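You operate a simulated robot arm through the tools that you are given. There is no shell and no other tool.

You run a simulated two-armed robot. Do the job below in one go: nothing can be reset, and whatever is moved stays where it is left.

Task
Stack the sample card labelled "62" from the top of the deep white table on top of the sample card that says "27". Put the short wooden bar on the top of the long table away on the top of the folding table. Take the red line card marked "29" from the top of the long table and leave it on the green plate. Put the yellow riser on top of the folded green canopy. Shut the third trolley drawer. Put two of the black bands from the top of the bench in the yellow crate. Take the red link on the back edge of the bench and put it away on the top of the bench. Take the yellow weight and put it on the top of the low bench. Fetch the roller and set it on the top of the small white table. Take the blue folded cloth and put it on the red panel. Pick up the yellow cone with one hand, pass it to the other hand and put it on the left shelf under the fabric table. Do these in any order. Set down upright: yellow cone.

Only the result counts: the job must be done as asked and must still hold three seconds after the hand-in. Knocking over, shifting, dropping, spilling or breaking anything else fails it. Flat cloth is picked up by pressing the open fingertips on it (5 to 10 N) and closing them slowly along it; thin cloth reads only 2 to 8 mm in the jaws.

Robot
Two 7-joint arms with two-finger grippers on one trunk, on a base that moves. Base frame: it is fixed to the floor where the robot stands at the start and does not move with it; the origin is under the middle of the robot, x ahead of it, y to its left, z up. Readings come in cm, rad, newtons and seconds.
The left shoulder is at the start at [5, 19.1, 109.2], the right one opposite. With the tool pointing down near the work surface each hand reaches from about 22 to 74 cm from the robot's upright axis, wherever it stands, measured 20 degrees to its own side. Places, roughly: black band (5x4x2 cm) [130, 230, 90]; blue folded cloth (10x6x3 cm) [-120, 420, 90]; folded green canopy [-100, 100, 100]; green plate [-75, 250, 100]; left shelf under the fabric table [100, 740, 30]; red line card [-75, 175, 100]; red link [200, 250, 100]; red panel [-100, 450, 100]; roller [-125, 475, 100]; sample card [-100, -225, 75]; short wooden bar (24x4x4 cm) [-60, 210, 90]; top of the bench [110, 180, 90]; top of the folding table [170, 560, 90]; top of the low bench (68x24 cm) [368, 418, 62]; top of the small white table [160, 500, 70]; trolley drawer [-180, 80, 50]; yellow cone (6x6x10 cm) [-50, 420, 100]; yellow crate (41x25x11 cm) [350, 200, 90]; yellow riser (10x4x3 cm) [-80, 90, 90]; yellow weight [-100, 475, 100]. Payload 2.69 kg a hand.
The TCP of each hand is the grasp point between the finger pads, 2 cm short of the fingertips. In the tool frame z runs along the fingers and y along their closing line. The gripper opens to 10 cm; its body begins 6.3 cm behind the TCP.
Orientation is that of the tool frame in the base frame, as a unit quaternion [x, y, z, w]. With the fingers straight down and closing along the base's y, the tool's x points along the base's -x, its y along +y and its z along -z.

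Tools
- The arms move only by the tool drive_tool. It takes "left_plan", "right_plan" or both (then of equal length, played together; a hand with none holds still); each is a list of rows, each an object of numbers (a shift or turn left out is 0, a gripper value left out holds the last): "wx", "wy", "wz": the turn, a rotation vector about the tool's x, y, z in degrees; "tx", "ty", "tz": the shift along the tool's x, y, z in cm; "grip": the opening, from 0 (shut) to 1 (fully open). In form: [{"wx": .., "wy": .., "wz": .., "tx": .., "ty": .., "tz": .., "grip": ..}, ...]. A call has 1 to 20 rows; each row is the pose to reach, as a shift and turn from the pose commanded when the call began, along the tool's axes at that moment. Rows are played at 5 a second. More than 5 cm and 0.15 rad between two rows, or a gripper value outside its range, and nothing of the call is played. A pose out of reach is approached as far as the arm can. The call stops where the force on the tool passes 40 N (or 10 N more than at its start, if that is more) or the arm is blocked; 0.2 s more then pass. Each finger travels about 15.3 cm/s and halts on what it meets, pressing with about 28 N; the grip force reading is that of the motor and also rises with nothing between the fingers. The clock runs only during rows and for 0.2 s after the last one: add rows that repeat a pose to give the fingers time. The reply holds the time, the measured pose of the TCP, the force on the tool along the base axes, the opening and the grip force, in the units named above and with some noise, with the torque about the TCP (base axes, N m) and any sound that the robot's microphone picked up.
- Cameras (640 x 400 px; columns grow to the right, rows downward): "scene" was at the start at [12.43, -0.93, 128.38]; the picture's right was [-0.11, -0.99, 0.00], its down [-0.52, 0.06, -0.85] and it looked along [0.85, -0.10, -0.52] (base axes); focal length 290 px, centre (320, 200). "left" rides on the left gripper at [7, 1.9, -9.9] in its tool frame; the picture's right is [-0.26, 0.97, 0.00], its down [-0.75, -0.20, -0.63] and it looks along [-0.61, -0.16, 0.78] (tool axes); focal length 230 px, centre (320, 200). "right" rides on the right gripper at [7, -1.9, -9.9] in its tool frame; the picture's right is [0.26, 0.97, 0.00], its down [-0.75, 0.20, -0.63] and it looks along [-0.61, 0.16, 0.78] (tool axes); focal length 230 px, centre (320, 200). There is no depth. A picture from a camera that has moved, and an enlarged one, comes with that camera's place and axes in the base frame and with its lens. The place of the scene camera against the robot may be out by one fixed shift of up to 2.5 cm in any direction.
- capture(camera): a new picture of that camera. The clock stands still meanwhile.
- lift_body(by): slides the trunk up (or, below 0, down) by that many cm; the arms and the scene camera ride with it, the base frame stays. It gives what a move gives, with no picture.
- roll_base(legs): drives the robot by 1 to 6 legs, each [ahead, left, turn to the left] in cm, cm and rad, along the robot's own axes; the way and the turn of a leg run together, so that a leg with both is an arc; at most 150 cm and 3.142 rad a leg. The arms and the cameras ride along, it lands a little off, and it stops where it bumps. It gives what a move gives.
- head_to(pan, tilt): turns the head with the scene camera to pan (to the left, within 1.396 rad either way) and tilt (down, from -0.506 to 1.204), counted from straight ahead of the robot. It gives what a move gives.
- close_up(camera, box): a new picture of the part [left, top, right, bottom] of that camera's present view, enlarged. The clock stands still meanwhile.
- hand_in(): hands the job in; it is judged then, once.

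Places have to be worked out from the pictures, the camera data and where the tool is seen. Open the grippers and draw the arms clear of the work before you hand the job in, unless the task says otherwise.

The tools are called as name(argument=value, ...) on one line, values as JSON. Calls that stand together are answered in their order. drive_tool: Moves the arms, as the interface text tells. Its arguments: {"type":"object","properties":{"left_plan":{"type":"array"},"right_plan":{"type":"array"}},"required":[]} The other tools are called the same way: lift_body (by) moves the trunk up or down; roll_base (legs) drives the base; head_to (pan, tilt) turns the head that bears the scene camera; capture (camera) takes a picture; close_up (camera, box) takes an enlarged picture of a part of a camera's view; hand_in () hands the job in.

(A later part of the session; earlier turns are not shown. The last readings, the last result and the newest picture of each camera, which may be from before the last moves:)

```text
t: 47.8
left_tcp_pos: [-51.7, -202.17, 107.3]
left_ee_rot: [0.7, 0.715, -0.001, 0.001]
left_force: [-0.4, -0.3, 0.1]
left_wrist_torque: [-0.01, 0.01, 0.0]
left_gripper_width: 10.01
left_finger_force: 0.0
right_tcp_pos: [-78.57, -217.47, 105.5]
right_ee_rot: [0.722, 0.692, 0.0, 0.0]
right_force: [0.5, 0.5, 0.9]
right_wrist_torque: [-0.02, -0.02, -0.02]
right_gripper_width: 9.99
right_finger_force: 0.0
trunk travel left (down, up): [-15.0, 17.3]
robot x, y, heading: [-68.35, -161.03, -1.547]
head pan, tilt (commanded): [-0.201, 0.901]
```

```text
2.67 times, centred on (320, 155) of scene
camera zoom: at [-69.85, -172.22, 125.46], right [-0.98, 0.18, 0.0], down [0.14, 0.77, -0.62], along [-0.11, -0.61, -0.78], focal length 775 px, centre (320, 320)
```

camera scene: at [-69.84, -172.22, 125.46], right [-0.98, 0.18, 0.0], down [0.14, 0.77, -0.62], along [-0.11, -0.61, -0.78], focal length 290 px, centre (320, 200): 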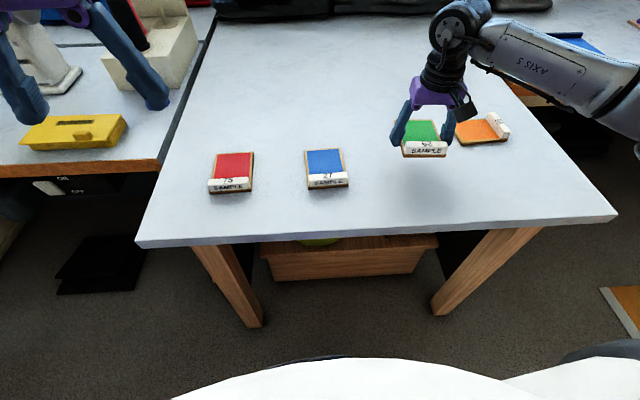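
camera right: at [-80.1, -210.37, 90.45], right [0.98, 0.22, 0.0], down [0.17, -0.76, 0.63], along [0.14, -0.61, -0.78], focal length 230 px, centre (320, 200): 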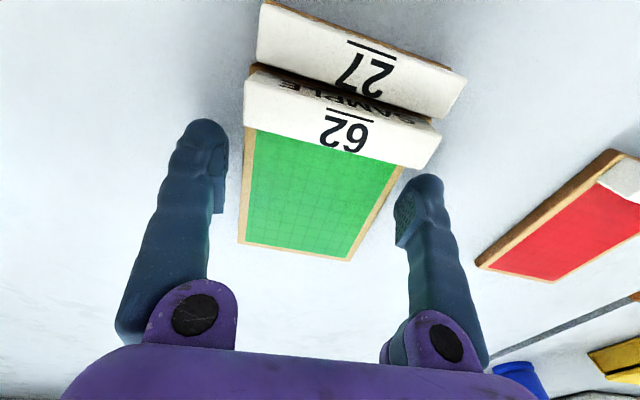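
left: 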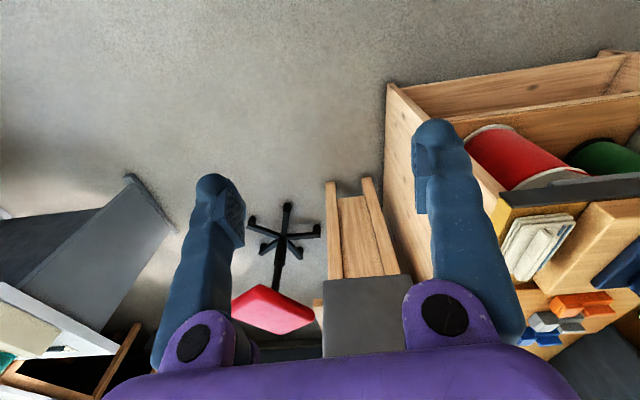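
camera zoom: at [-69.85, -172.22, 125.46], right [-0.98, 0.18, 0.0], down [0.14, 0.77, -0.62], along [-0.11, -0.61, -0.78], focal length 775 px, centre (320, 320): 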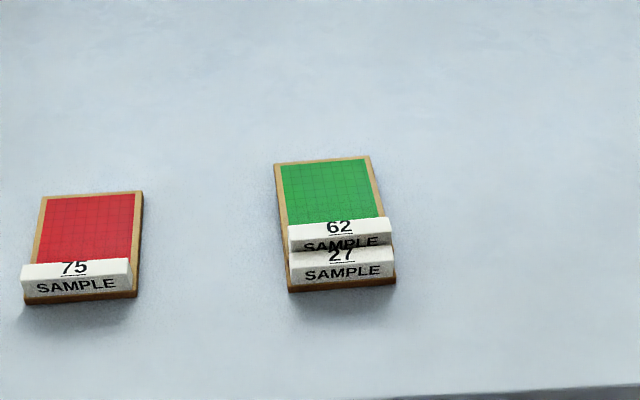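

The stack of 62 on 27 stands well. I retract the right arm, back away and turn toward the trolley side (west) to look.

drive_tool(right_plan=[{"wz": -1.5, "tx": 4, "ty": -2}, {"wz": -3, "tx": 8, "ty": -4}, {"wz": -3, "tx": 12, "ty": -6}, {"wz": -3, "tx": 16, "ty": -8}, {"wz": -3, "tx": 16, "ty": -8}])

roll_base(legs=[[-70, 0, 0], [0, 0, -2.2]])

head_to(pan=0.0, tilt=0.4)

capture(camera="scene")

```text
t: 49.0
left_tcp_pos: [-51.56, -202.31, 107.24]
left_ee_rot: [0.7, 0.715, 0.0, 0.001]
left_force: [0.8, 0.4, -0.1]
left_wrist_torque: [0.01, 0.02, 0.01]
left_gripper_width: 10.01
left_finger_force: 0.2
right_tcp_pos: [-85.91, -201.04, 105.49]
right_ee_rot: [0.704, 0.71, 0.0, 0.0]
right_force: [-0.4, 0.8, 0.5]
right_wrist_torque: [0.03, -0.02, -0.03]
right_gripper_width: 10.02
right_finger_force: 0.0
trunk travel left (down, up): [-15.0, 17.3]
robot x, y, heading: [-67.81, -160.72, -1.547]
head pan, tilt (commanded): [-0.201, 0.901]
```

```text
t: 58.0
left_tcp_pos: [-112.32, -80.26, 107.28]
left_ee_rot: [0.955, -0.297, 0.0, 0.001]
left_force: [-0.6, 0.3, 0.3]
left_wrist_torque: [-0.01, 0.0, 0.02]
left_gripper_width: 10.0
left_finger_force: 0.2
right_tcp_pos: [-91.34, -53.0, 105.5]
right_ee_rot: [0.953, -0.303, 0.001, 0.0]
right_force: [0.5, 0.8, 0.9]
right_wrist_torque: [0.01, 0.01, -0.01]
right_gripper_width: 10.01
right_finger_force: 0.1
trunk travel left (down, up): [-15.0, 17.3]
robot x, y, heading: [-68.92, -90.97, 2.537]
head pan, tilt (commanded): [-0.201, 0.901]
```

```text
t: 59.0
left_tcp_pos: [-112.32, -80.33, 107.26]
left_ee_rot: [0.955, -0.297, -0.001, 0.0]
left_force: [-0.5, -0.8, -0.5]
left_wrist_torque: [-0.01, 0.02, 0.0]
left_gripper_width: 10.0
left_finger_force: 0.1
right_tcp_pos: [-91.31, -53.14, 105.49]
right_ee_rot: [0.953, -0.303, 0.0, 0.0]
right_force: [-0.4, 0.3, -0.5]
right_wrist_torque: [-0.04, 0.01, 0.0]
right_gripper_width: 9.98
right_finger_force: 0.1
trunk travel left (down, up): [-15.0, 17.3]
robot x, y, heading: [-69.32, -91.52, 2.538]
head pan, tilt (commanded): [0.0, 0.4]
```

```text
taken
camera scene: at [-80.58, -83.5, 129.76], right [0.57, 0.82, 0.0], down [0.32, -0.22, -0.92], along [-0.76, 0.52, -0.39], focal length 290 px, centre (320, 200)
```

scene: 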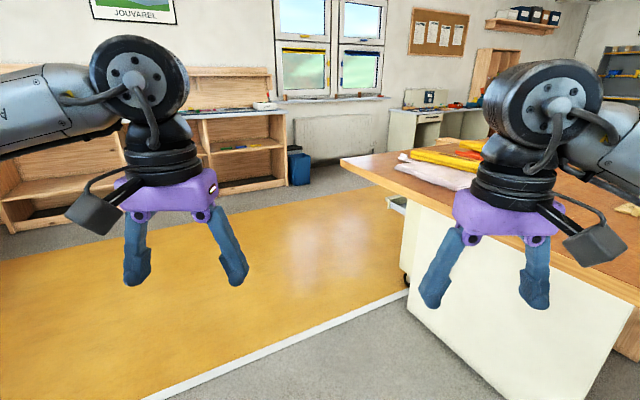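

There's an open drawer visible at the far (west) side of the long table's end. I drive west across the mat to face the trolley from its drawer side.

roll_base(legs=[[68, 47, 0], [68, 47, 0], [0, 0, -1.5]])

head_to(pan=0.0, tilt=0.3)

capture(camera="scene")

```text
t: 71.5
left_tcp_pos: [-225.72, -46.5, 107.28]
left_ee_rot: [-0.491, 0.871, 0.0, 0.001]
left_force: [0.1, 0.2, -0.5]
left_wrist_torque: [-0.03, -0.03, -0.02]
left_gripper_width: 10.01
left_finger_force: 0.1
right_tcp_pos: [-197.33, -65.78, 105.43]
right_ee_rot: [-0.486, 0.874, -0.001, 0.0]
right_force: [-0.4, 0.4, -0.8]
right_wrist_torque: [-0.01, -0.01, 0.0]
right_gripper_width: 9.98
right_finger_force: 0.0
trunk travel left (down, up): [-15.0, 17.3]
robot x, y, heading: [-233.97, -90.13, 1.025]
head pan, tilt (commanded): [0.0, 0.4]
```

```text
t: 72.2
left_tcp_pos: [-225.76, -46.64, 107.4]
left_ee_rot: [-0.492, 0.871, 0.0, 0.001]
left_force: [-0.7, -0.7, -0.7]
left_wrist_torque: [-0.01, 0.01, 0.03]
left_gripper_width: 9.99
left_finger_force: 0.0
right_tcp_pos: [-197.33, -65.83, 105.54]
right_ee_rot: [-0.487, 0.874, 0.0, 0.0]
right_force: [0.1, -0.2, -0.3]
right_wrist_torque: [0.01, 0.0, 0.03]
right_gripper_width: 10.0
right_finger_force: 0.1
trunk travel left (down, up): [-15.0, 17.3]
robot x, y, heading: [-234.17, -90.18, 1.027]
head pan, tilt (commanded): [0.0, 0.3]
```

```text
taken
camera scene: at [-227.51, -78.85, 130.69], right [0.86, -0.52, 0.0], down [-0.15, -0.25, -0.96], along [0.49, 0.82, -0.3], focal length 290 px, centre (320, 200)
```

scene: 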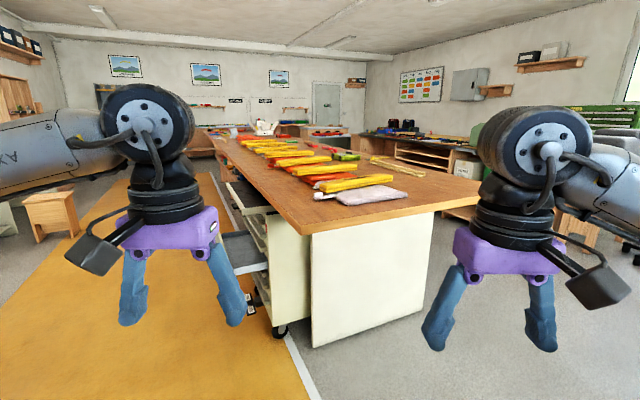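

The trolley's drawers open westward under the tabletop at around x −190, y 60–90. I drive north along the west side and face east.

roll_base(legs=[[112, 92, 0], [0, 0, -1.03]])

head_to(pan=0.0, tilt=0.7)

capture(camera="scene")

```text
t: 83.2
left_tcp_pos: [-214.21, 69.05, 107.43]
left_ee_rot: [-0.006, 1.0, 0.001, 0.001]
left_force: [-0.7, 0.5, -0.1]
left_wrist_torque: [-0.01, 0.03, -0.02]
left_gripper_width: 10.02
left_finger_force: 0.1
right_tcp_pos: [-215.71, 34.59, 105.5]
right_ee_rot: [0.0, 1.0, 0.001, 0.0]
right_force: [-0.6, 0.6, 0.3]
right_wrist_torque: [0.03, -0.01, 0.04]
right_gripper_width: 10.0
right_finger_force: 0.2
trunk travel left (down, up): [-15.0, 17.3]
robot x, y, heading: [-255.4, 53.29, 0.013]
head pan, tilt (commanded): [0.0, 0.3]
```

```text
t: 84.1
left_tcp_pos: [-214.22, 68.97, 107.26]
left_ee_rot: [-0.006, 1.0, 0.0, 0.001]
left_force: [0.0, -0.8, -0.4]
left_wrist_torque: [0.03, -0.01, -0.02]
left_gripper_width: 10.0
left_finger_force: 0.0
right_tcp_pos: [-215.57, 34.69, 105.52]
right_ee_rot: [0.0, 1.0, -0.001, 0.001]
right_force: [0.3, 0.6, -0.2]
right_wrist_torque: [0.03, 0.01, -0.01]
right_gripper_width: 10.01
right_finger_force: 0.0
trunk travel left (down, up): [-15.0, 17.3]
robot x, y, heading: [-255.67, 52.91, 0.01]
head pan, tilt (commanded): [0.0, 0.7]
```

```text
taken
camera scene: at [-243.68, 53.07, 127.09], right [0.01, -1.0, 0.0], down [-0.64, -0.01, -0.77], along [0.77, 0.01, -0.64], focal length 290 px, centre (320, 200)
```

scene: 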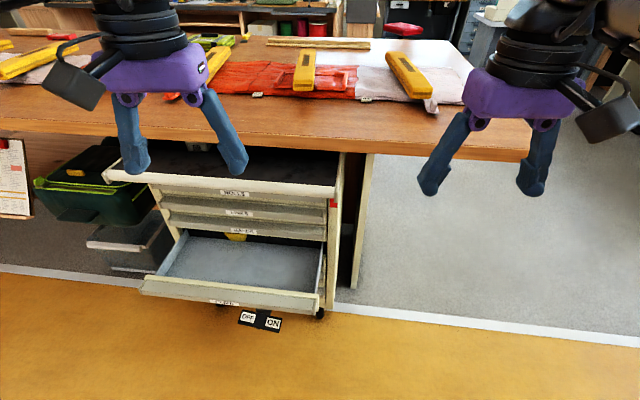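

The trolley shows several drawers with labels. I zoom in to identify the third one.

close_up(camera="scene", box=[90, 130, 370, 330])

close_up(camera="scene", box=[190, 175, 270, 245])

close_up(camera="scene", box=[180, 280, 300, 340])

```text
2.00 times, centred on (230, 230) of scene
camera zoom: at [-243.68, 53.07, 127.09], right [0.01, -1.0, 0.0], down [-0.64, -0.01, -0.77], along [0.77, 0.01, -0.64], focal length 581 px, centre (500, 140)
```

zoom: 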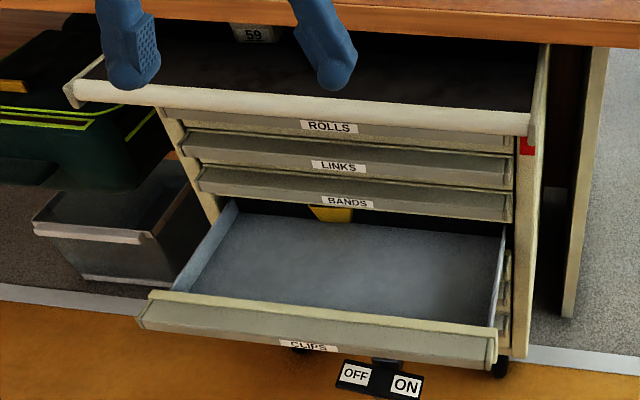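

```text
5.71 times, centred on (230, 210) of scene
camera zoom: at [-243.68, 53.07, 127.09], right [0.01, -1.0, 0.0], down [-0.64, -0.01, -0.77], along [0.77, 0.01, -0.64], focal length 1660 px, centre (834, 143)
```

zoom: 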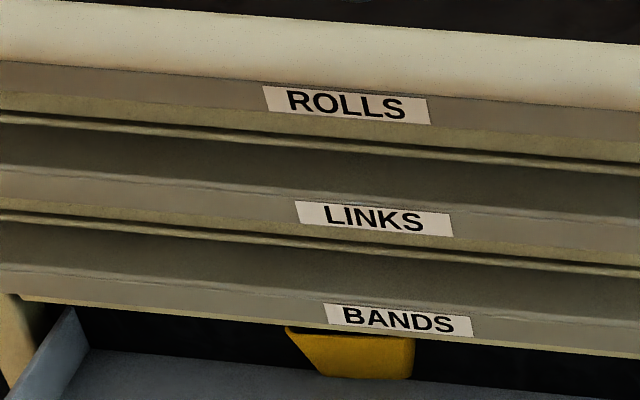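

```text
5.33 times, centred on (240, 310) of scene
camera zoom: at [-243.68, 53.07, 127.09], right [0.01, -1.0, 0.0], down [-0.64, -0.01, -0.77], along [0.77, 0.01, -0.64], focal length 1549 px, centre (747, -387)
```

zoom: 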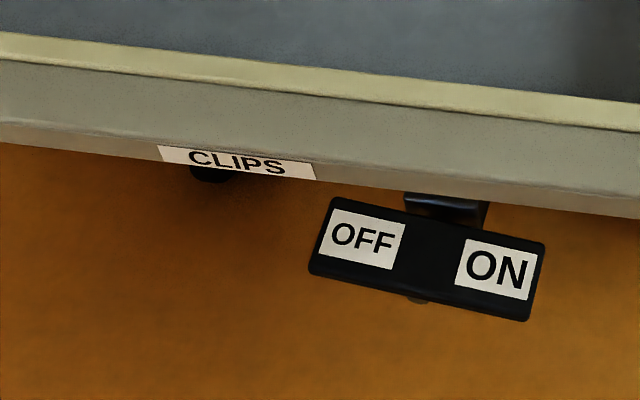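

ROLLS, LINKS, BANDS look shut; CLIPS is pulled out. I back off and lower the trunk for a flatter view to count the drawers properly.

roll_base(legs=[[-60, 15, 0]])

lift_body(by=-14)

head_to(pan=0.0, tilt=0.45)

capture(camera="scene")

close_up(camera="scene", box=[190, 150, 430, 300])

```text
t: 87.6
left_tcp_pos: [-275.03, 83.88, 107.26]
left_ee_rot: [-0.013, 1.0, 0.001, 0.002]
left_force: [0.3, -0.4, 0.5]
left_wrist_torque: [0.0, 0.02, 0.02]
left_gripper_width: 10.04
left_finger_force: 0.1
right_tcp_pos: [-275.88, 49.52, 105.5]
right_ee_rot: [-0.007, 1.0, 0.0, 0.0]
right_force: [-0.5, -0.4, -0.6]
right_wrist_torque: [-0.01, 0.0, -0.01]
right_gripper_width: 9.98
right_finger_force: 0.0
trunk travel left (down, up): [-15.0, 17.3]
robot x, y, heading: [-316.13, 66.97, 0.029]
head pan, tilt (commanded): [0.0, 0.7]
```

```text
t: 89.2
left_tcp_pos: [-275.01, 83.75, 93.32]
left_ee_rot: [-0.013, 1.0, 0.0, 0.002]
left_force: [-0.1, -0.1, -0.2]
left_wrist_torque: [0.0, -0.02, 0.04]
left_gripper_width: 10.02
left_finger_force: 0.1
right_tcp_pos: [-275.95, 49.52, 91.47]
right_ee_rot: [-0.007, 1.0, -0.001, 0.0]
right_force: [1.1, 0.6, -0.1]
right_wrist_torque: [-0.02, 0.03, 0.0]
right_gripper_width: 10.01
right_finger_force: 0.0
trunk travel left (down, up): [-1.0, 31.3]
robot x, y, heading: [-316.25, 66.83, 0.03]
head pan, tilt (commanded): [0.0, 0.7]
```

```text
t: 90.0
left_tcp_pos: [-274.99, 83.79, 93.22]
left_ee_rot: [-0.013, 1.0, 0.0, 0.001]
left_force: [-0.4, 0.0, 0.2]
left_wrist_torque: [-0.02, 0.01, -0.01]
left_gripper_width: 9.99
left_finger_force: 0.1
right_tcp_pos: [-275.97, 49.53, 91.44]
right_ee_rot: [-0.006, 1.0, 0.0, 0.001]
right_force: [-0.8, 1.0, -1.0]
right_wrist_torque: [0.01, -0.01, -0.01]
right_gripper_width: 9.98
right_finger_force: 0.1
trunk travel left (down, up): [-1.0, 31.3]
robot x, y, heading: [-316.02, 67.24, 0.03]
head pan, tilt (commanded): [0.0, 0.45]
```

```text
taken
camera scene: at [-303.61, 67.56, 115.29], right [0.03, -1.0, 0.0], down [-0.44, -0.01, -0.9], along [0.9, 0.02, -0.44], focal length 290 px, centre (320, 200)
```

scene: 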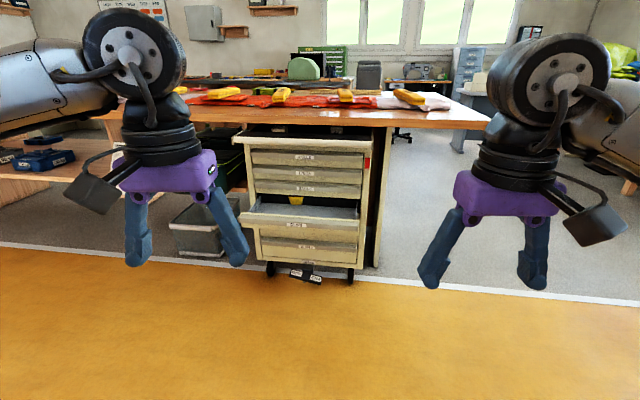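

```text
2.67 times, centred on (310, 225) of scene
camera zoom: at [-303.61, 67.56, 115.29], right [0.03, -1.0, 0.0], down [-0.44, -0.01, -0.9], along [0.9, 0.02, -0.44], focal length 775 px, centre (347, 133)
```

zoom: 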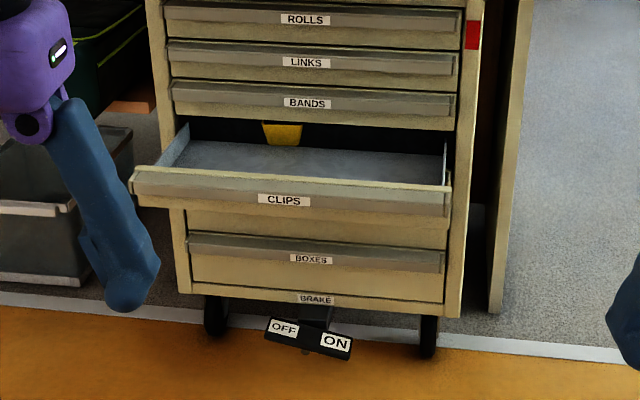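

I zoom in more to check whether any other drawer is ajar and whether there's a hidden one behind CLIPS.

close_up(camera="scene", box=[240, 125, 384, 215])

close_up(camera="scene", box=[230, 195, 374, 285])

```text
4.44 times, centred on (312, 170) of scene
camera zoom: at [-303.61, 67.56, 115.29], right [0.03, -1.0, 0.0], down [-0.44, -0.01, -0.9], along [0.9, 0.02, -0.44], focal length 1291 px, centre (356, 333)
```

zoom: 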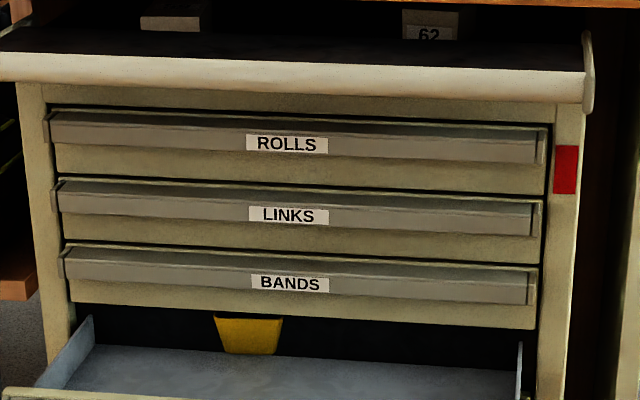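

```text
4.44 times, centred on (302, 240) of scene
camera zoom: at [-303.61, 67.56, 115.29], right [0.03, -1.0, 0.0], down [-0.44, -0.01, -0.9], along [0.9, 0.02, -0.44], focal length 1291 px, centre (400, 22)
```

zoom: 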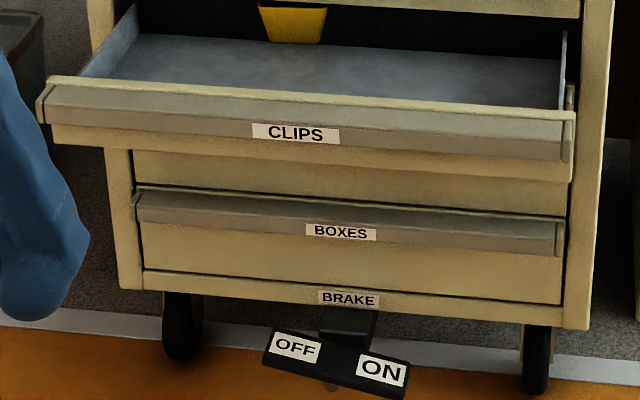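

The hidden end of another handle sits behind CLIPS, so CLIPS (z≈52, matching the place hint z 50) is the third drawer from the bottom and the only open one. I pitch the left hand forward with closed fingers at that height, away from everything, ready to push it.

drive_tool(left_plan=[{"wy": -8, "tx": -1, "tz": 4, "grip": 0.5}, {"wy": -16, "tx": -2, "tz": 8, "grip": 0.0}, {"wy": -24, "tx": -3, "tz": 12, "grip": 0.0}, {"wy": -32, "tx": -4, "tz": 16, "grip": 0.0}, {"wy": -40, "tx": -5, "tz": 20, "grip": 0.0}, {"wy": -48, "tx": -6, "tz": 24, "grip": 0.0}, {"wy": -56, "tx": -7, "tz": 28, "grip": 0.0}, {"wy": -64, "tx": -8, "tz": 32, "grip": 0.0}, {"wy": -72, "tx": -9, "tz": 36, "grip": 0.0}, {"wy": -80, "tx": -10, "tz": 40, "grip": 0.0}, {"wy": -80, "tx": -10, "tz": 40, "grip": 0.0}])

capture(camera="scene")

capture(camera="left")

```text
t: 92.4
left_tcp_pos: [-265.66, 72.84, 62.07]
left_ee_rot: [-0.027, 0.779, 0.029, 0.626]
left_force: [1.0, 0.1, -0.3]
left_wrist_torque: [0.0, 0.0, 0.03]
left_gripper_width: 0.0
left_finger_force: 28.1
left hand out of reach, approached as far as the arm can: row 8, 9, 10, 11
right_tcp_pos: [-275.98, 49.53, 91.57]
right_ee_rot: [-0.006, 1.0, 0.0, 0.0]
right_force: [0.4, -1.1, -0.4]
right_wrist_torque: [0.0, -0.02, 0.03]
right_gripper_width: 10.01
right_finger_force: 0.0
trunk travel left (down, up): [-1.0, 31.3]
robot x, y, heading: [-316.36, 66.86, 0.024]
head pan, tilt (commanded): [0.0, 0.45]
```

```text
taken
camera scene: at [-303.61, 67.55, 115.3], right [0.03, -1.0, 0.0], down [-0.44, -0.01, -0.9], along [0.9, 0.02, -0.44], focal length 290 px, centre (320, 200)
```

scene: 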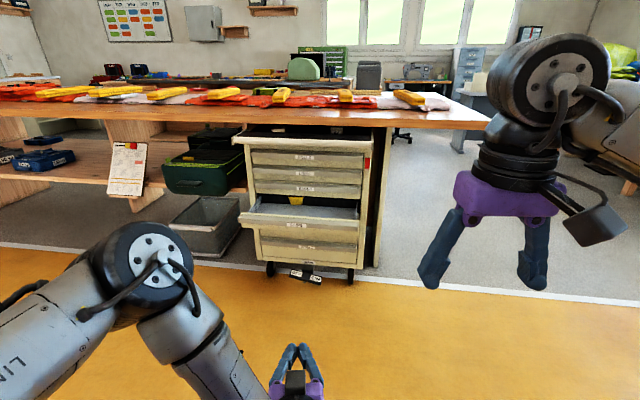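

```text
taken
camera left: at [-276.93, 73.82, 57.52], right [-0.02, 0.96, 0.26], down [-0.44, -0.24, 0.87], along [0.9, -0.1, 0.43], focal length 230 px, centre (320, 200)
```

left: 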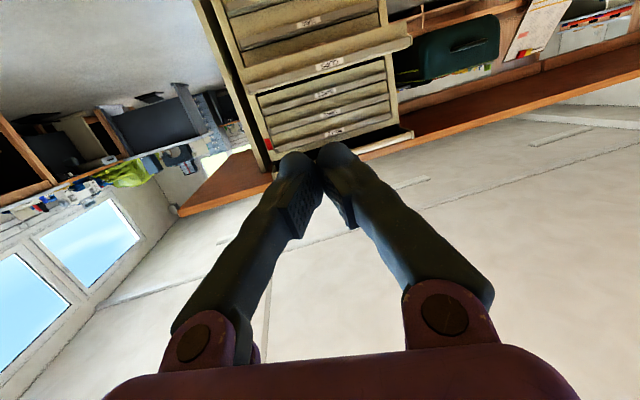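

The hand points forward about 12° downward but stopped at z 62 (limit so close to the body). I extend it forward and lower.

drive_tool(left_plan=[{"tz": 2.5}, {"tz": 5}, {"tz": 7.5}, {"tz": 10}, {"tz": 10}])

```text
t: 93.6
left_tcp_pos: [-255.6, 72.05, 61.14]
left_ee_rot: [-0.031, 0.782, 0.034, 0.622]
left_force: [-0.6, 0.6, 0.8]
left_wrist_torque: [0.03, 0.03, 0.02]
left_gripper_width: 0.0
left_finger_force: 28.6
left hand out of reach, approached as far as the arm can: row 1, 2, 3, 4, 5
right_tcp_pos: [-275.93, 49.5, 91.51]
right_ee_rot: [-0.007, 1.0, 0.0, 0.0]
right_force: [0.1, -0.3, 1.1]
right_wrist_torque: [0.01, 0.02, 0.0]
right_gripper_width: 10.01
right_finger_force: 0.1
trunk travel left (down, up): [-1.0, 31.3]
robot x, y, heading: [-316.34, 67.49, 0.019]
head pan, tilt (commanded): [0.0, 0.45]
```

The pitched pose limits the depth. I tilt the fingers more downward (about 50° pitch) so the hand can reach z≈52.

drive_tool(left_plan=[{"wy": 7.5}, {"wy": 15}, {"wy": 22.5}, {"wy": 30}, {"wy": 30}, {"wy": 30}])

capture(camera="left")

```text
t: 95.0
left_tcp_pos: [-255.47, 72.29, 61.11]
left_ee_rot: [-0.035, 0.915, 0.021, 0.402]
left_force: [-0.2, -0.7, 0.8]
left_wrist_torque: [0.02, 0.05, 0.0]
left_gripper_width: 0.0
left_finger_force: 27.8
right_tcp_pos: [-275.9, 49.51, 91.48]
right_ee_rot: [-0.007, 1.0, 0.0, -0.001]
right_force: [-0.2, 0.4, 0.8]
right_wrist_torque: [-0.01, -0.04, 0.01]
right_gripper_width: 9.99
right_finger_force: 0.0
trunk travel left (down, up): [-1.0, 31.3]
robot x, y, heading: [-316.29, 67.23, 0.025]
head pan, tilt (commanded): [0.0, 0.45]
```

```text
taken
camera left: at [-267.51, 73.15, 62.8], right [0.1, 0.97, 0.2], down [0.06, -0.21, 0.98], along [0.99, -0.08, -0.08], focal length 230 px, centre (320, 200)
```

left: 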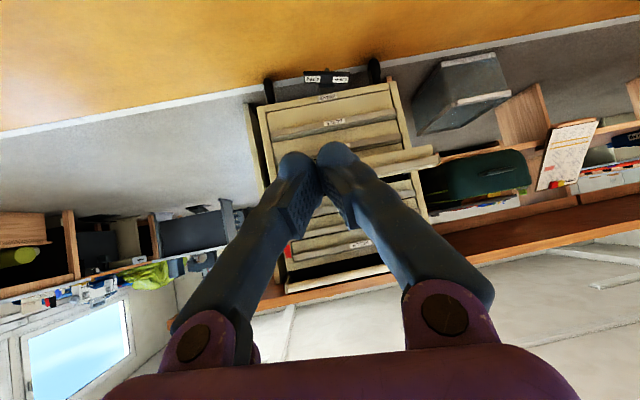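

Now reachable: fingers point 43° below horizontal at z 61. I lower 9 cm to the drawer-front height.

drive_tool(left_plan=[{"tx": 1.7, "tz": 1.5}, {"tx": 3.3, "tz": 3.0}, {"tx": 5.0, "tz": 4.6}, {"tx": 6.6, "tz": 6.1}, {"tx": 6.6, "tz": 6.1}])

roll_base(legs=[[40, 5, 0]])

capture(camera="left")

head_to(pan=0.1, tilt=0.8)

capture(camera="scene")

```text
t: 96.2
left_tcp_pos: [-255.48, 72.42, 52.05]
left_ee_rot: [-0.033, 0.915, 0.021, 0.402]
left_force: [0.5, 1.0, -0.2]
left_wrist_torque: [-0.02, -0.01, 0.04]
left_gripper_width: 0.03
left_finger_force: 28.1
right_tcp_pos: [-275.96, 49.41, 91.42]
right_ee_rot: [-0.008, 1.0, 0.0, 0.0]
right_force: [-0.5, 0.1, 0.1]
right_wrist_torque: [0.03, -0.01, 0.0]
right_gripper_width: 10.0
right_finger_force: 0.1
trunk travel left (down, up): [-1.0, 31.3]
robot x, y, heading: [-316.42, 67.01, 0.026]
head pan, tilt (commanded): [0.0, 0.45]
```

```text
t: 98.7
left_tcp_pos: [-216.44, 78.96, 52.12]
left_ee_rot: [-0.037, 0.914, 0.022, 0.403]
left_force: [0.2, 0.8, 0.1]
left_wrist_torque: [-0.03, 0.0, 0.01]
left_gripper_width: 0.0
left_finger_force: 28.0
right_tcp_pos: [-236.83, 55.99, 91.49]
right_ee_rot: [-0.012, 1.0, 0.0, 0.0]
right_force: [-0.3, 0.5, -0.3]
right_wrist_torque: [-0.02, -0.01, 0.01]
right_gripper_width: 10.0
right_finger_force: 0.0
trunk travel left (down, up): [-1.0, 31.3]
robot x, y, heading: [-277.82, 73.57, 0.034]
head pan, tilt (commanded): [0.0, 0.45]
```

```text
taken
camera left: at [-228.55, 79.77, 53.72], right [0.09, 0.98, 0.2], down [0.06, -0.21, 0.98], along [0.99, -0.08, -0.08], focal length 230 px, centre (320, 200)
```

left: 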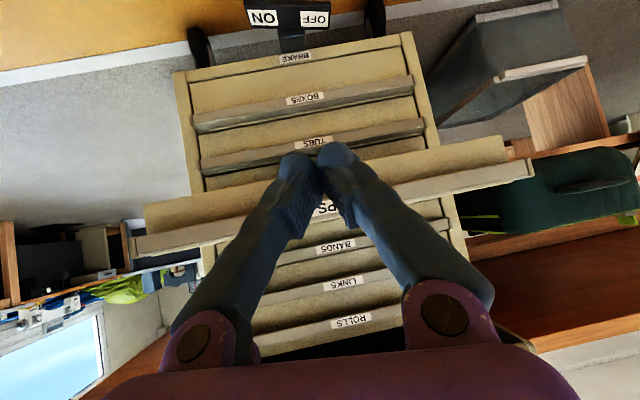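

```text
t: 99.5
left_tcp_pos: [-216.54, 78.95, 52.09]
left_ee_rot: [-0.038, 0.915, 0.022, 0.402]
left_force: [0.6, -0.5, 0.0]
left_wrist_torque: [0.02, 0.0, 0.04]
left_gripper_width: 0.03
left_finger_force: 27.9
right_tcp_pos: [-236.83, 55.92, 91.54]
right_ee_rot: [-0.011, 1.0, 0.0, 0.0]
right_force: [-0.4, 0.1, -0.7]
right_wrist_torque: [-0.03, -0.02, -0.01]
right_gripper_width: 10.01
right_finger_force: 0.1
trunk travel left (down, up): [-1.0, 31.3]
robot x, y, heading: [-277.34, 73.35, 0.034]
head pan, tilt (commanded): [0.099, 0.799]
```

```text
taken
camera scene: at [-265.82, 74.51, 112.26], right [0.13, -0.99, 0.0], down [-0.71, -0.09, -0.7], along [0.69, 0.09, -0.72], focal length 290 px, centre (320, 200)
```

scene: 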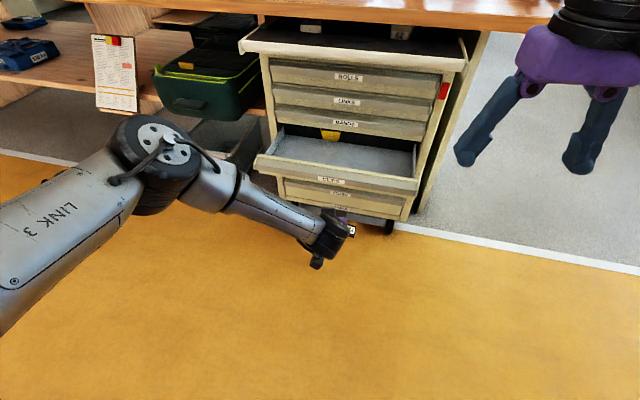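

CLIPS is third from the bottom (BOXES, TUBS, CLIPS), with its front spanning z≈46–53 at x≈−197. I retract the hand a bit and bring the base nearer so the arm has pushing stroke.

drive_tool(left_plan=[{"tx": 2.5, "ty": 0.3, "tz": -2.75}, {"tx": 5.0, "ty": 0.6, "tz": -5.5}, {"tx": 7.6, "ty": 0.9, "tz": -8.3}, {"tx": 10.1, "ty": 1.2, "tz": -11}, {"tx": 10.1, "ty": 1.2, "tz": -11}])

roll_base(legs=[[28, -1, 0]])

capture(camera="left")

```text
t: 100.7
left_tcp_pos: [-231.58, 78.81, 51.89]
left_ee_rot: [-0.038, 0.915, 0.022, 0.402]
left_force: [0.9, -0.7, -0.1]
left_wrist_torque: [0.0, 0.01, -0.02]
left_gripper_width: 0.01
left_finger_force: 27.8
right_tcp_pos: [-236.71, 55.93, 91.55]
right_ee_rot: [-0.012, 1.0, 0.0, 0.0]
right_force: [-0.1, -0.8, 1.0]
right_wrist_torque: [0.01, -0.02, -0.03]
right_gripper_width: 10.01
right_finger_force: 0.0
trunk travel left (down, up): [-1.0, 31.3]
robot x, y, heading: [-277.65, 73.37, 0.037]
head pan, tilt (commanded): [0.099, 0.799]
```

```text
t: 102.7
left_tcp_pos: [-203.35, 78.39, 51.93]
left_ee_rot: [-0.034, 0.915, 0.022, 0.402]
left_force: [-1.5, 0.3, -0.4]
left_wrist_torque: [0.0, 0.0, -0.01]
left_gripper_width: 0.0
left_finger_force: 28.4
right_tcp_pos: [-208.96, 55.26, 91.43]
right_ee_rot: [-0.007, 1.0, 0.0, -0.001]
right_force: [0.5, -0.6, 0.3]
right_wrist_torque: [0.02, 0.01, 0.01]
right_gripper_width: 10.02
right_finger_force: 0.0
trunk travel left (down, up): [-1.0, 31.3]
robot x, y, heading: [-249.33, 72.93, 0.023]
head pan, tilt (commanded): [0.099, 0.799]
```

```text
taken
camera left: at [-215.41, 79.22, 53.55], right [0.1, 0.97, 0.2], down [0.06, -0.21, 0.98], along [0.99, -0.08, -0.08], focal length 230 px, centre (320, 200)
```

left: 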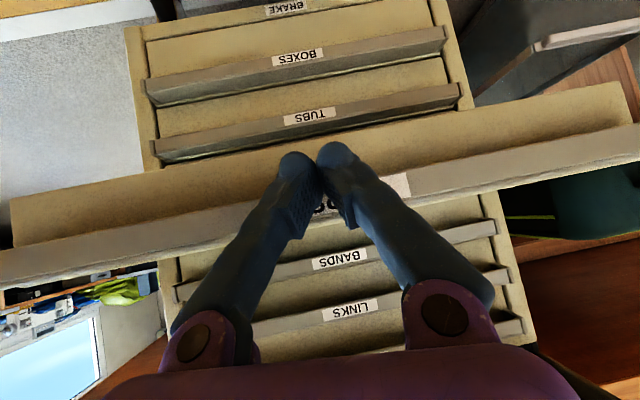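

Fingertips are just in front of the CLIPS panel. I push it forward (east) in steps.

drive_tool(left_plan=[{"tx": -1.36, "ty": -0.16, "tz": 1.46}, {"tx": -2.72, "ty": -0.32, "tz": 2.92}, {"tx": -4.08, "ty": -0.48, "tz": 4.38}, {"tx": -5.44, "ty": -0.64, "tz": 5.84}, {"tx": -6.8, "ty": -0.8, "tz": 7.3}, {"tx": -8.16, "ty": -0.96, "tz": 8.76}, {"tx": -9.52, "ty": -1.12, "tz": 10.2}])

capture(camera="left")

```text
t: 104.3
left_tcp_pos: [-189.42, 78.32, 52.21]
left_ee_rot: [-0.034, 0.915, 0.021, 0.402]
left_force: [-0.2, 0.1, -0.2]
left_wrist_torque: [0.01, 0.0, -0.02]
left_gripper_width: 0.03
left_finger_force: 27.8
right_tcp_pos: [-208.83, 55.45, 91.47]
right_ee_rot: [-0.007, 1.0, 0.0, 0.001]
right_force: [0.3, -0.1, 0.6]
right_wrist_torque: [0.03, 0.05, 0.02]
right_gripper_width: 10.0
right_finger_force: 0.0
trunk travel left (down, up): [-1.0, 31.3]
robot x, y, heading: [-249.49, 73.16, 0.029]
head pan, tilt (commanded): [0.099, 0.799]
```

```text
taken
camera left: at [-201.45, 79.22, 53.78], right [0.1, 0.97, 0.2], down [0.06, -0.21, 0.98], along [0.99, -0.08, -0.08], focal length 230 px, centre (320, 200)
```

left: 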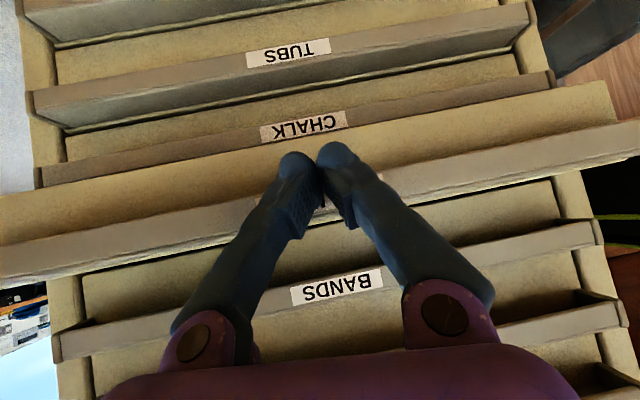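

The push moved CLIPS in by ~14 cm with little resistance; all the other fronts (incl. CHALK behind it) are flush, so CLIPS is the only open one. I push on gently, watching the force.

drive_tool(left_plan=[{"tx": -0.68, "ty": -0.08, "tz": 0.73}, {"tx": -1.36, "ty": -0.16, "tz": 1.46}, {"tx": -1.7, "ty": -0.2, "tz": 1.83}, {"tx": -1.7, "ty": -0.2, "tz": 1.83}])

capture(camera="left")

```text
t: 105.3
left_tcp_pos: [-186.93, 78.17, 51.98]
left_ee_rot: [-0.033, 0.915, 0.021, 0.402]
left_force: [0.0, -0.6, -0.2]
left_wrist_torque: [-0.04, -0.01, -0.01]
left_gripper_width: 0.0
left_finger_force: 27.7
right_tcp_pos: [-208.77, 55.45, 91.47]
right_ee_rot: [-0.007, 1.0, -0.001, 0.0]
right_force: [-0.2, 0.4, 0.4]
right_wrist_torque: [0.02, -0.02, -0.02]
right_gripper_width: 9.99
right_finger_force: 0.1
trunk travel left (down, up): [-1.0, 31.3]
robot x, y, heading: [-249.64, 73.32, 0.022]
head pan, tilt (commanded): [0.099, 0.799]
```

```text
taken
camera left: at [-198.96, 79.17, 53.69], right [0.1, 0.97, 0.2], down [0.06, -0.21, 0.98], along [0.99, -0.08, -0.08], focal length 230 px, centre (320, 200)
```

left: 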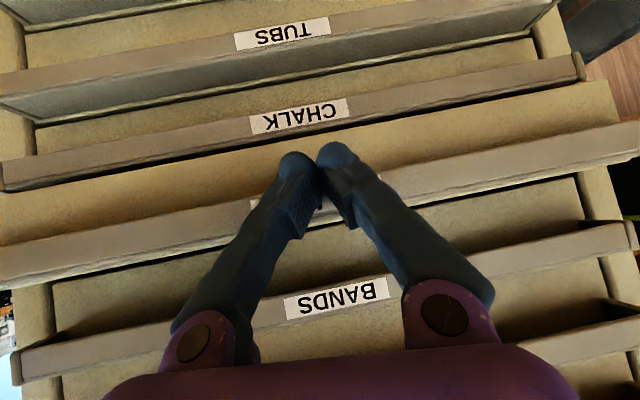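

CLIPS is nearly flush with BANDS. I push another ~1.5 cm until resistance appears.

drive_tool(left_plan=[{"tx": -0.34, "ty": -0.04, "tz": 0.37}, {"tx": -0.68, "ty": -0.08, "tz": 0.73}, {"tx": -0.85, "ty": -0.1, "tz": 0.92}, {"tx": -0.85, "ty": -0.1, "tz": 0.92}])

capture(camera="left")

```text
t: 106.3
left_tcp_pos: [-185.64, 78.37, 51.96]
left_ee_rot: [-0.034, 0.915, 0.021, 0.402]
left_force: [-0.9, -1.4, 0.2]
left_wrist_torque: [-0.02, -0.04, -0.02]
left_gripper_width: 0.0
left_finger_force: 27.9
right_tcp_pos: [-208.88, 55.29, 91.44]
right_ee_rot: [-0.007, 1.0, -0.001, 0.0]
right_force: [-1.0, -1.5, 0.3]
right_wrist_torque: [0.0, -0.04, -0.02]
right_gripper_width: 10.01
right_finger_force: 0.1
trunk travel left (down, up): [-1.0, 31.3]
robot x, y, heading: [-249.31, 73.01, 0.029]
head pan, tilt (commanded): [0.099, 0.799]
```

```text
taken
camera left: at [-197.67, 79.16, 53.67], right [0.1, 0.97, 0.2], down [0.06, -0.21, 0.98], along [0.99, -0.08, -0.08], focal length 230 px, centre (320, 200)
```

left: 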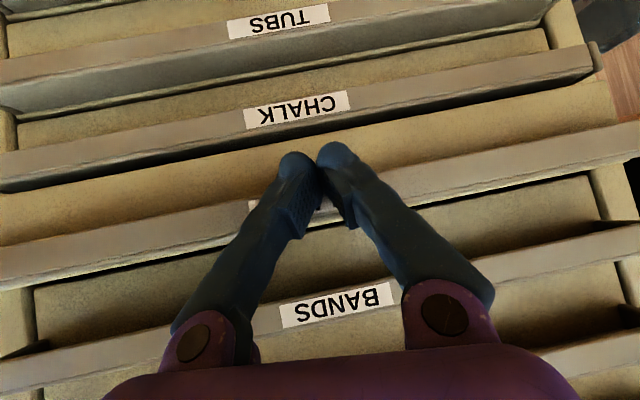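

The CLIPS panel still stands proud ~2 cm. I continue pushing gently.

drive_tool(left_plan=[{"tx": -0.34, "ty": -0.04, "tz": 0.37}, {"tx": -0.68, "ty": -0.08, "tz": 0.73}, {"tx": -1.02, "ty": -0.12, "tz": 1.1}, {"tx": -1.36, "ty": -0.16, "tz": 1.46}, {"tx": -1.36, "ty": -0.16, "tz": 1.46}])

capture(camera="left")

```text
t: 107.5
left_tcp_pos: [-183.52, 78.12, 51.95]
left_ee_rot: [-0.033, 0.915, 0.021, 0.402]
left_force: [-0.3, 0.4, -0.1]
left_wrist_torque: [0.0, 0.04, -0.01]
left_gripper_width: 0.0
left_finger_force: 28.1
right_tcp_pos: [-208.74, 55.37, 91.51]
right_ee_rot: [-0.007, 1.0, 0.0, -0.001]
right_force: [-0.2, 0.1, -0.7]
right_wrist_torque: [0.01, 0.03, -0.03]
right_gripper_width: 10.0
right_finger_force: 0.1
trunk travel left (down, up): [-1.0, 31.3]
robot x, y, heading: [-249.28, 73.12, 0.023]
head pan, tilt (commanded): [0.099, 0.799]
```

```text
taken
camera left: at [-195.65, 79.09, 53.68], right [0.1, 0.97, 0.2], down [0.06, -0.21, 0.98], along [0.99, -0.08, -0.08], focal length 230 px, centre (320, 200)
```

left: 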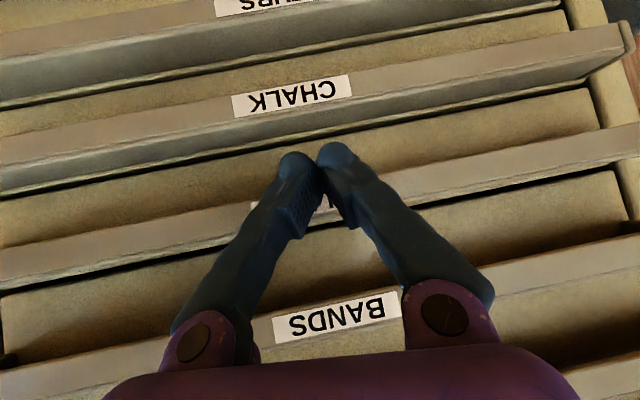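

CLIPS now aligns with its neighbours. One more small push to make sure it is fully home.

drive_tool(left_plan=[{"tx": -0.2, "ty": -0.02, "tz": 0.22}, {"tx": -0.4, "ty": -0.05, "tz": 0.44}, {"tx": -0.4, "ty": -0.05, "tz": 0.44}])

capture(camera="left")

```text
t: 108.3
left_tcp_pos: [-182.95, 78.31, 51.95]
left_ee_rot: [-0.034, 0.914, 0.02, 0.403]
left_force: [-0.5, 0.1, 0.0]
left_wrist_torque: [0.0, 0.01, 0.0]
left_gripper_width: 0.01
left_finger_force: 27.6
right_tcp_pos: [-208.86, 55.48, 91.49]
right_ee_rot: [-0.007, 1.0, 0.0, -0.001]
right_force: [-0.7, 0.6, -0.1]
right_wrist_torque: [0.04, 0.0, 0.0]
right_gripper_width: 10.02
right_finger_force: 0.1
trunk travel left (down, up): [-1.0, 31.3]
robot x, y, heading: [-249.17, 72.62, 0.029]
head pan, tilt (commanded): [0.099, 0.799]
```

```text
taken
camera left: at [-195.03, 79.15, 53.63], right [0.1, 0.97, 0.2], down [0.06, -0.21, 0.98], along [0.99, -0.08, -0.08], focal length 230 px, centre (320, 200)
```

left: 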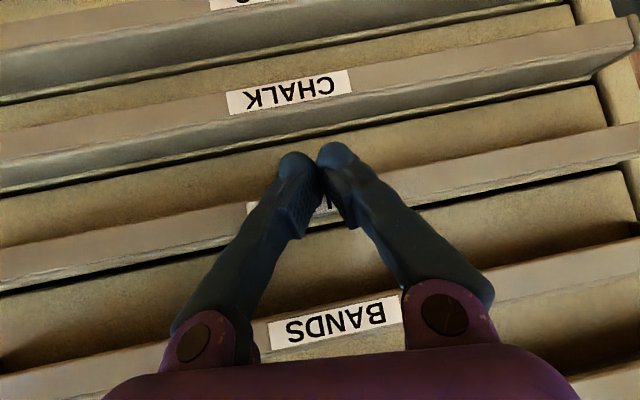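

No stop felt yet; I push on in small steps until I feel resistance.

drive_tool(left_plan=[{"tx": -0.2, "ty": -0.02, "tz": 0.22}, {"tx": -0.4, "ty": -0.05, "tz": 0.44}, {"tx": -0.6, "ty": -0.07, "tz": 0.66}, {"tx": -0.6, "ty": -0.07, "tz": 0.66}])

capture(camera="left")

```text
t: 109.3
left_tcp_pos: [-182.33, 78.32, 51.97]
left_ee_rot: [-0.034, 0.915, 0.021, 0.401]
left_force: [-31.5, 7.7, 7.9]
left_wrist_torque: [-0.02, -0.11, -0.08]
left_gripper_width: 0.0
left_finger_force: 27.8
right_tcp_pos: [-208.98, 55.41, 91.67]
right_ee_rot: [-0.008, 1.0, 0.001, 0.0]
right_force: [0.1, 0.2, -0.5]
right_wrist_torque: [0.0, 0.03, 0.0]
right_gripper_width: 9.99
right_finger_force: 0.2
trunk travel left (down, up): [-1.0, 31.3]
robot x, y, heading: [-249.23, 73.04, 0.023]
head pan, tilt (commanded): [0.099, 0.799]
```

```text
taken
camera left: at [-194.44, 79.18, 53.64], right [0.1, 0.97, 0.2], down [0.06, -0.21, 0.98], along [0.99, -0.08, -0.08], focal length 230 px, centre (320, 200)
```

left: 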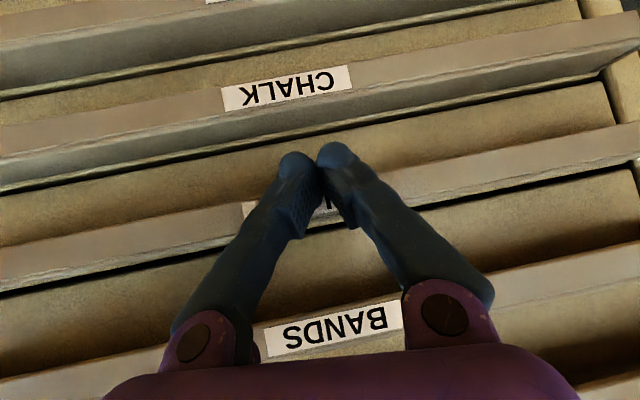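

A firm stop at 31 N: the drawer is home. I withdraw the left hand straight back.

drive_tool(left_plan=[{"tx": 0.7, "ty": 0.08, "tz": -0.73}, {"tx": 3.4, "ty": 0.4, "tz": -3.65}, {"tx": 6.1, "ty": 0.7, "tz": -6.6}, {"tx": 8.8, "ty": 1.0, "tz": -9.5}, {"tx": 11.5, "ty": 1.4, "tz": -12.4}, {"tx": 12.2, "ty": 1.4, "tz": -13.1}])

capture(camera="left")

capture(camera="scene")

```text
t: 110.7
left_tcp_pos: [-200.02, 78.35, 51.81]
left_ee_rot: [-0.034, 0.915, 0.021, 0.403]
left_force: [-0.7, 0.0, -0.3]
left_wrist_torque: [-0.01, -0.01, 0.01]
left_gripper_width: 0.0
left_finger_force: 27.5
right_tcp_pos: [-208.94, 55.38, 91.56]
right_ee_rot: [-0.007, 1.0, 0.0, 0.0]
right_force: [0.1, -0.1, -1.0]
right_wrist_torque: [0.03, 0.04, 0.04]
right_gripper_width: 10.0
right_finger_force: 0.2
trunk travel left (down, up): [-1.0, 31.3]
robot x, y, heading: [-249.28, 72.94, 0.022]
head pan, tilt (commanded): [0.099, 0.799]
```

```text
taken
camera left: at [-212.02, 79.17, 53.52], right [0.1, 0.97, 0.2], down [0.06, -0.21, 0.98], along [0.99, -0.08, -0.08], focal length 230 px, centre (320, 200)
```

left: 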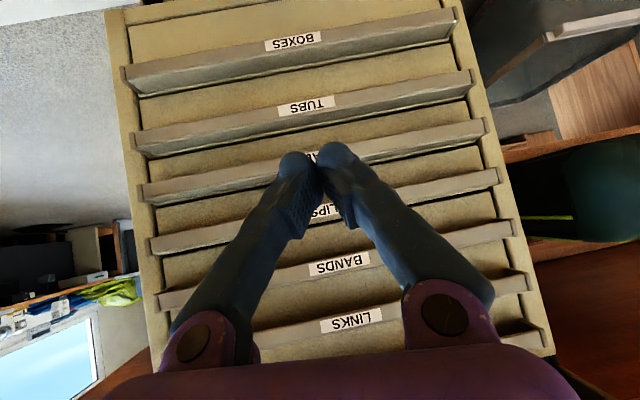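

```text
taken
camera scene: at [-237.65, 74.23, 112.26], right [0.12, -0.99, 0.0], down [-0.71, -0.09, -0.7], along [0.69, 0.09, -0.72], focal length 290 px, centre (320, 200)
```

scene: 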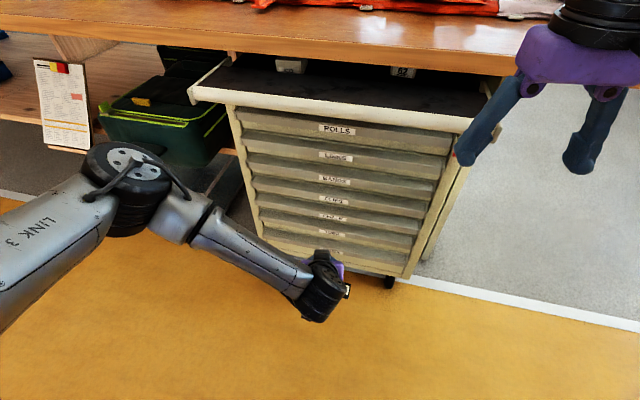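

The trolley is now fully shut. I back off, then restore the left arm to its raised, downward pose and raise the trunk.

roll_base(legs=[[-45, 0, 0]])

drive_tool(left_plan=[{"wy": 5, "tx": -3.3, "tz": -3.0, "grip": 0.0}, {"wy": 10, "tx": -6.6, "tz": -6.0, "grip": 0.5}, {"wy": 16, "tx": -9.9, "tz": -9.0, "grip": 1.0}, {"wy": 21, "tx": -13.2, "tz": -12.0, "grip": 1.0}, {"wy": 26, "tx": -16.5, "tz": -15.0, "grip": 1.0}, {"wy": 32, "tx": -19.8, "tz": -18.0, "grip": 1.0}, {"wy": 37, "tx": -23.1, "tz": -21.0, "grip": 1.0}, {"wy": 42, "tx": -26.4, "tz": -24.0, "grip": 1.0}, {"wy": 47.3, "tx": -29.5, "tz": -27.0, "grip": 1.0}, {"wy": 47.3, "tx": -29.5, "tz": -27.0, "grip": 1.0}])

lift_body(by=14)

head_to(pan=0.4, tilt=0.35)

capture(camera="scene")

```text
t: 113.4
left_tcp_pos: [-244.61, 77.02, 51.85]
left_ee_rot: [-0.032, 0.915, 0.021, 0.402]
left_force: [-0.2, -0.1, -0.3]
left_wrist_torque: [0.0, -0.01, 0.0]
left_gripper_width: 0.01
left_finger_force: 28.2
right_tcp_pos: [-253.47, 54.29, 91.51]
right_ee_rot: [-0.005, 1.0, 0.0, 0.0]
right_force: [-0.3, -0.7, 0.5]
right_wrist_torque: [0.02, -0.02, -0.01]
right_gripper_width: 9.99
right_finger_force: 0.1
trunk travel left (down, up): [-1.0, 31.3]
robot x, y, heading: [-293.5, 71.93, 0.026]
head pan, tilt (commanded): [0.099, 0.799]
```

```text
t: 115.6
left_tcp_pos: [-244.55, 76.55, 91.9]
left_ee_rot: [-0.038, 0.999, 0.005, 0.001]
left_force: [-0.8, 0.7, -0.7]
left_wrist_torque: [0.0, 0.01, 0.03]
left_gripper_width: 10.01
left_finger_force: 0.0
right_tcp_pos: [-253.43, 54.28, 91.45]
right_ee_rot: [-0.006, 1.0, 0.0, 0.001]
right_force: [0.1, -0.3, -0.8]
right_wrist_torque: [0.02, 0.0, 0.0]
right_gripper_width: 10.0
right_finger_force: 0.0
trunk travel left (down, up): [-1.0, 31.3]
robot x, y, heading: [-294.0, 72.26, 0.022]
head pan, tilt (commanded): [0.099, 0.799]
```

```text
t: 117.3
left_tcp_pos: [-244.69, 76.56, 105.8]
left_ee_rot: [-0.039, 0.999, 0.006, 0.002]
left_force: [0.2, 0.9, 0.0]
left_wrist_torque: [0.02, -0.02, 0.02]
left_gripper_width: 9.98
left_finger_force: 0.0
right_tcp_pos: [-253.34, 54.24, 105.45]
right_ee_rot: [-0.005, 1.0, -0.001, 0.001]
right_force: [-0.4, -0.6, -0.1]
right_wrist_torque: [-0.01, 0.0, 0.03]
right_gripper_width: 9.99
right_finger_force: 0.1
trunk travel left (down, up): [-15.0, 17.3]
robot x, y, heading: [-293.81, 71.82, 0.023]
head pan, tilt (commanded): [0.099, 0.799]
```

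```text
t: 118.2
left_tcp_pos: [-244.57, 76.48, 105.88]
left_ee_rot: [-0.038, 0.999, 0.006, 0.002]
left_force: [0.5, 0.1, -0.2]
left_wrist_torque: [0.03, 0.01, 0.03]
left_gripper_width: 10.0
left_finger_force: 0.1
right_tcp_pos: [-253.49, 54.15, 105.46]
right_ee_rot: [-0.006, 1.0, -0.001, 0.0]
right_force: [0.1, -0.4, 0.2]
right_wrist_torque: [0.01, 0.04, 0.01]
right_gripper_width: 9.98
right_finger_force: 0.0
trunk travel left (down, up): [-15.0, 17.3]
robot x, y, heading: [-293.94, 71.9, 0.023]
head pan, tilt (commanded): [0.4, 0.351]
```

```text
taken
camera scene: at [-281.78, 75.97, 130.21], right [0.41, -0.91, 0.0], down [-0.31, -0.14, -0.94], along [0.86, 0.38, -0.34], focal length 290 px, centre (320, 200)
```

scene: 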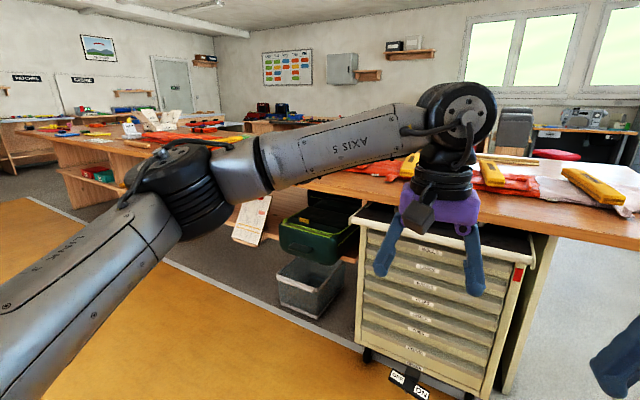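

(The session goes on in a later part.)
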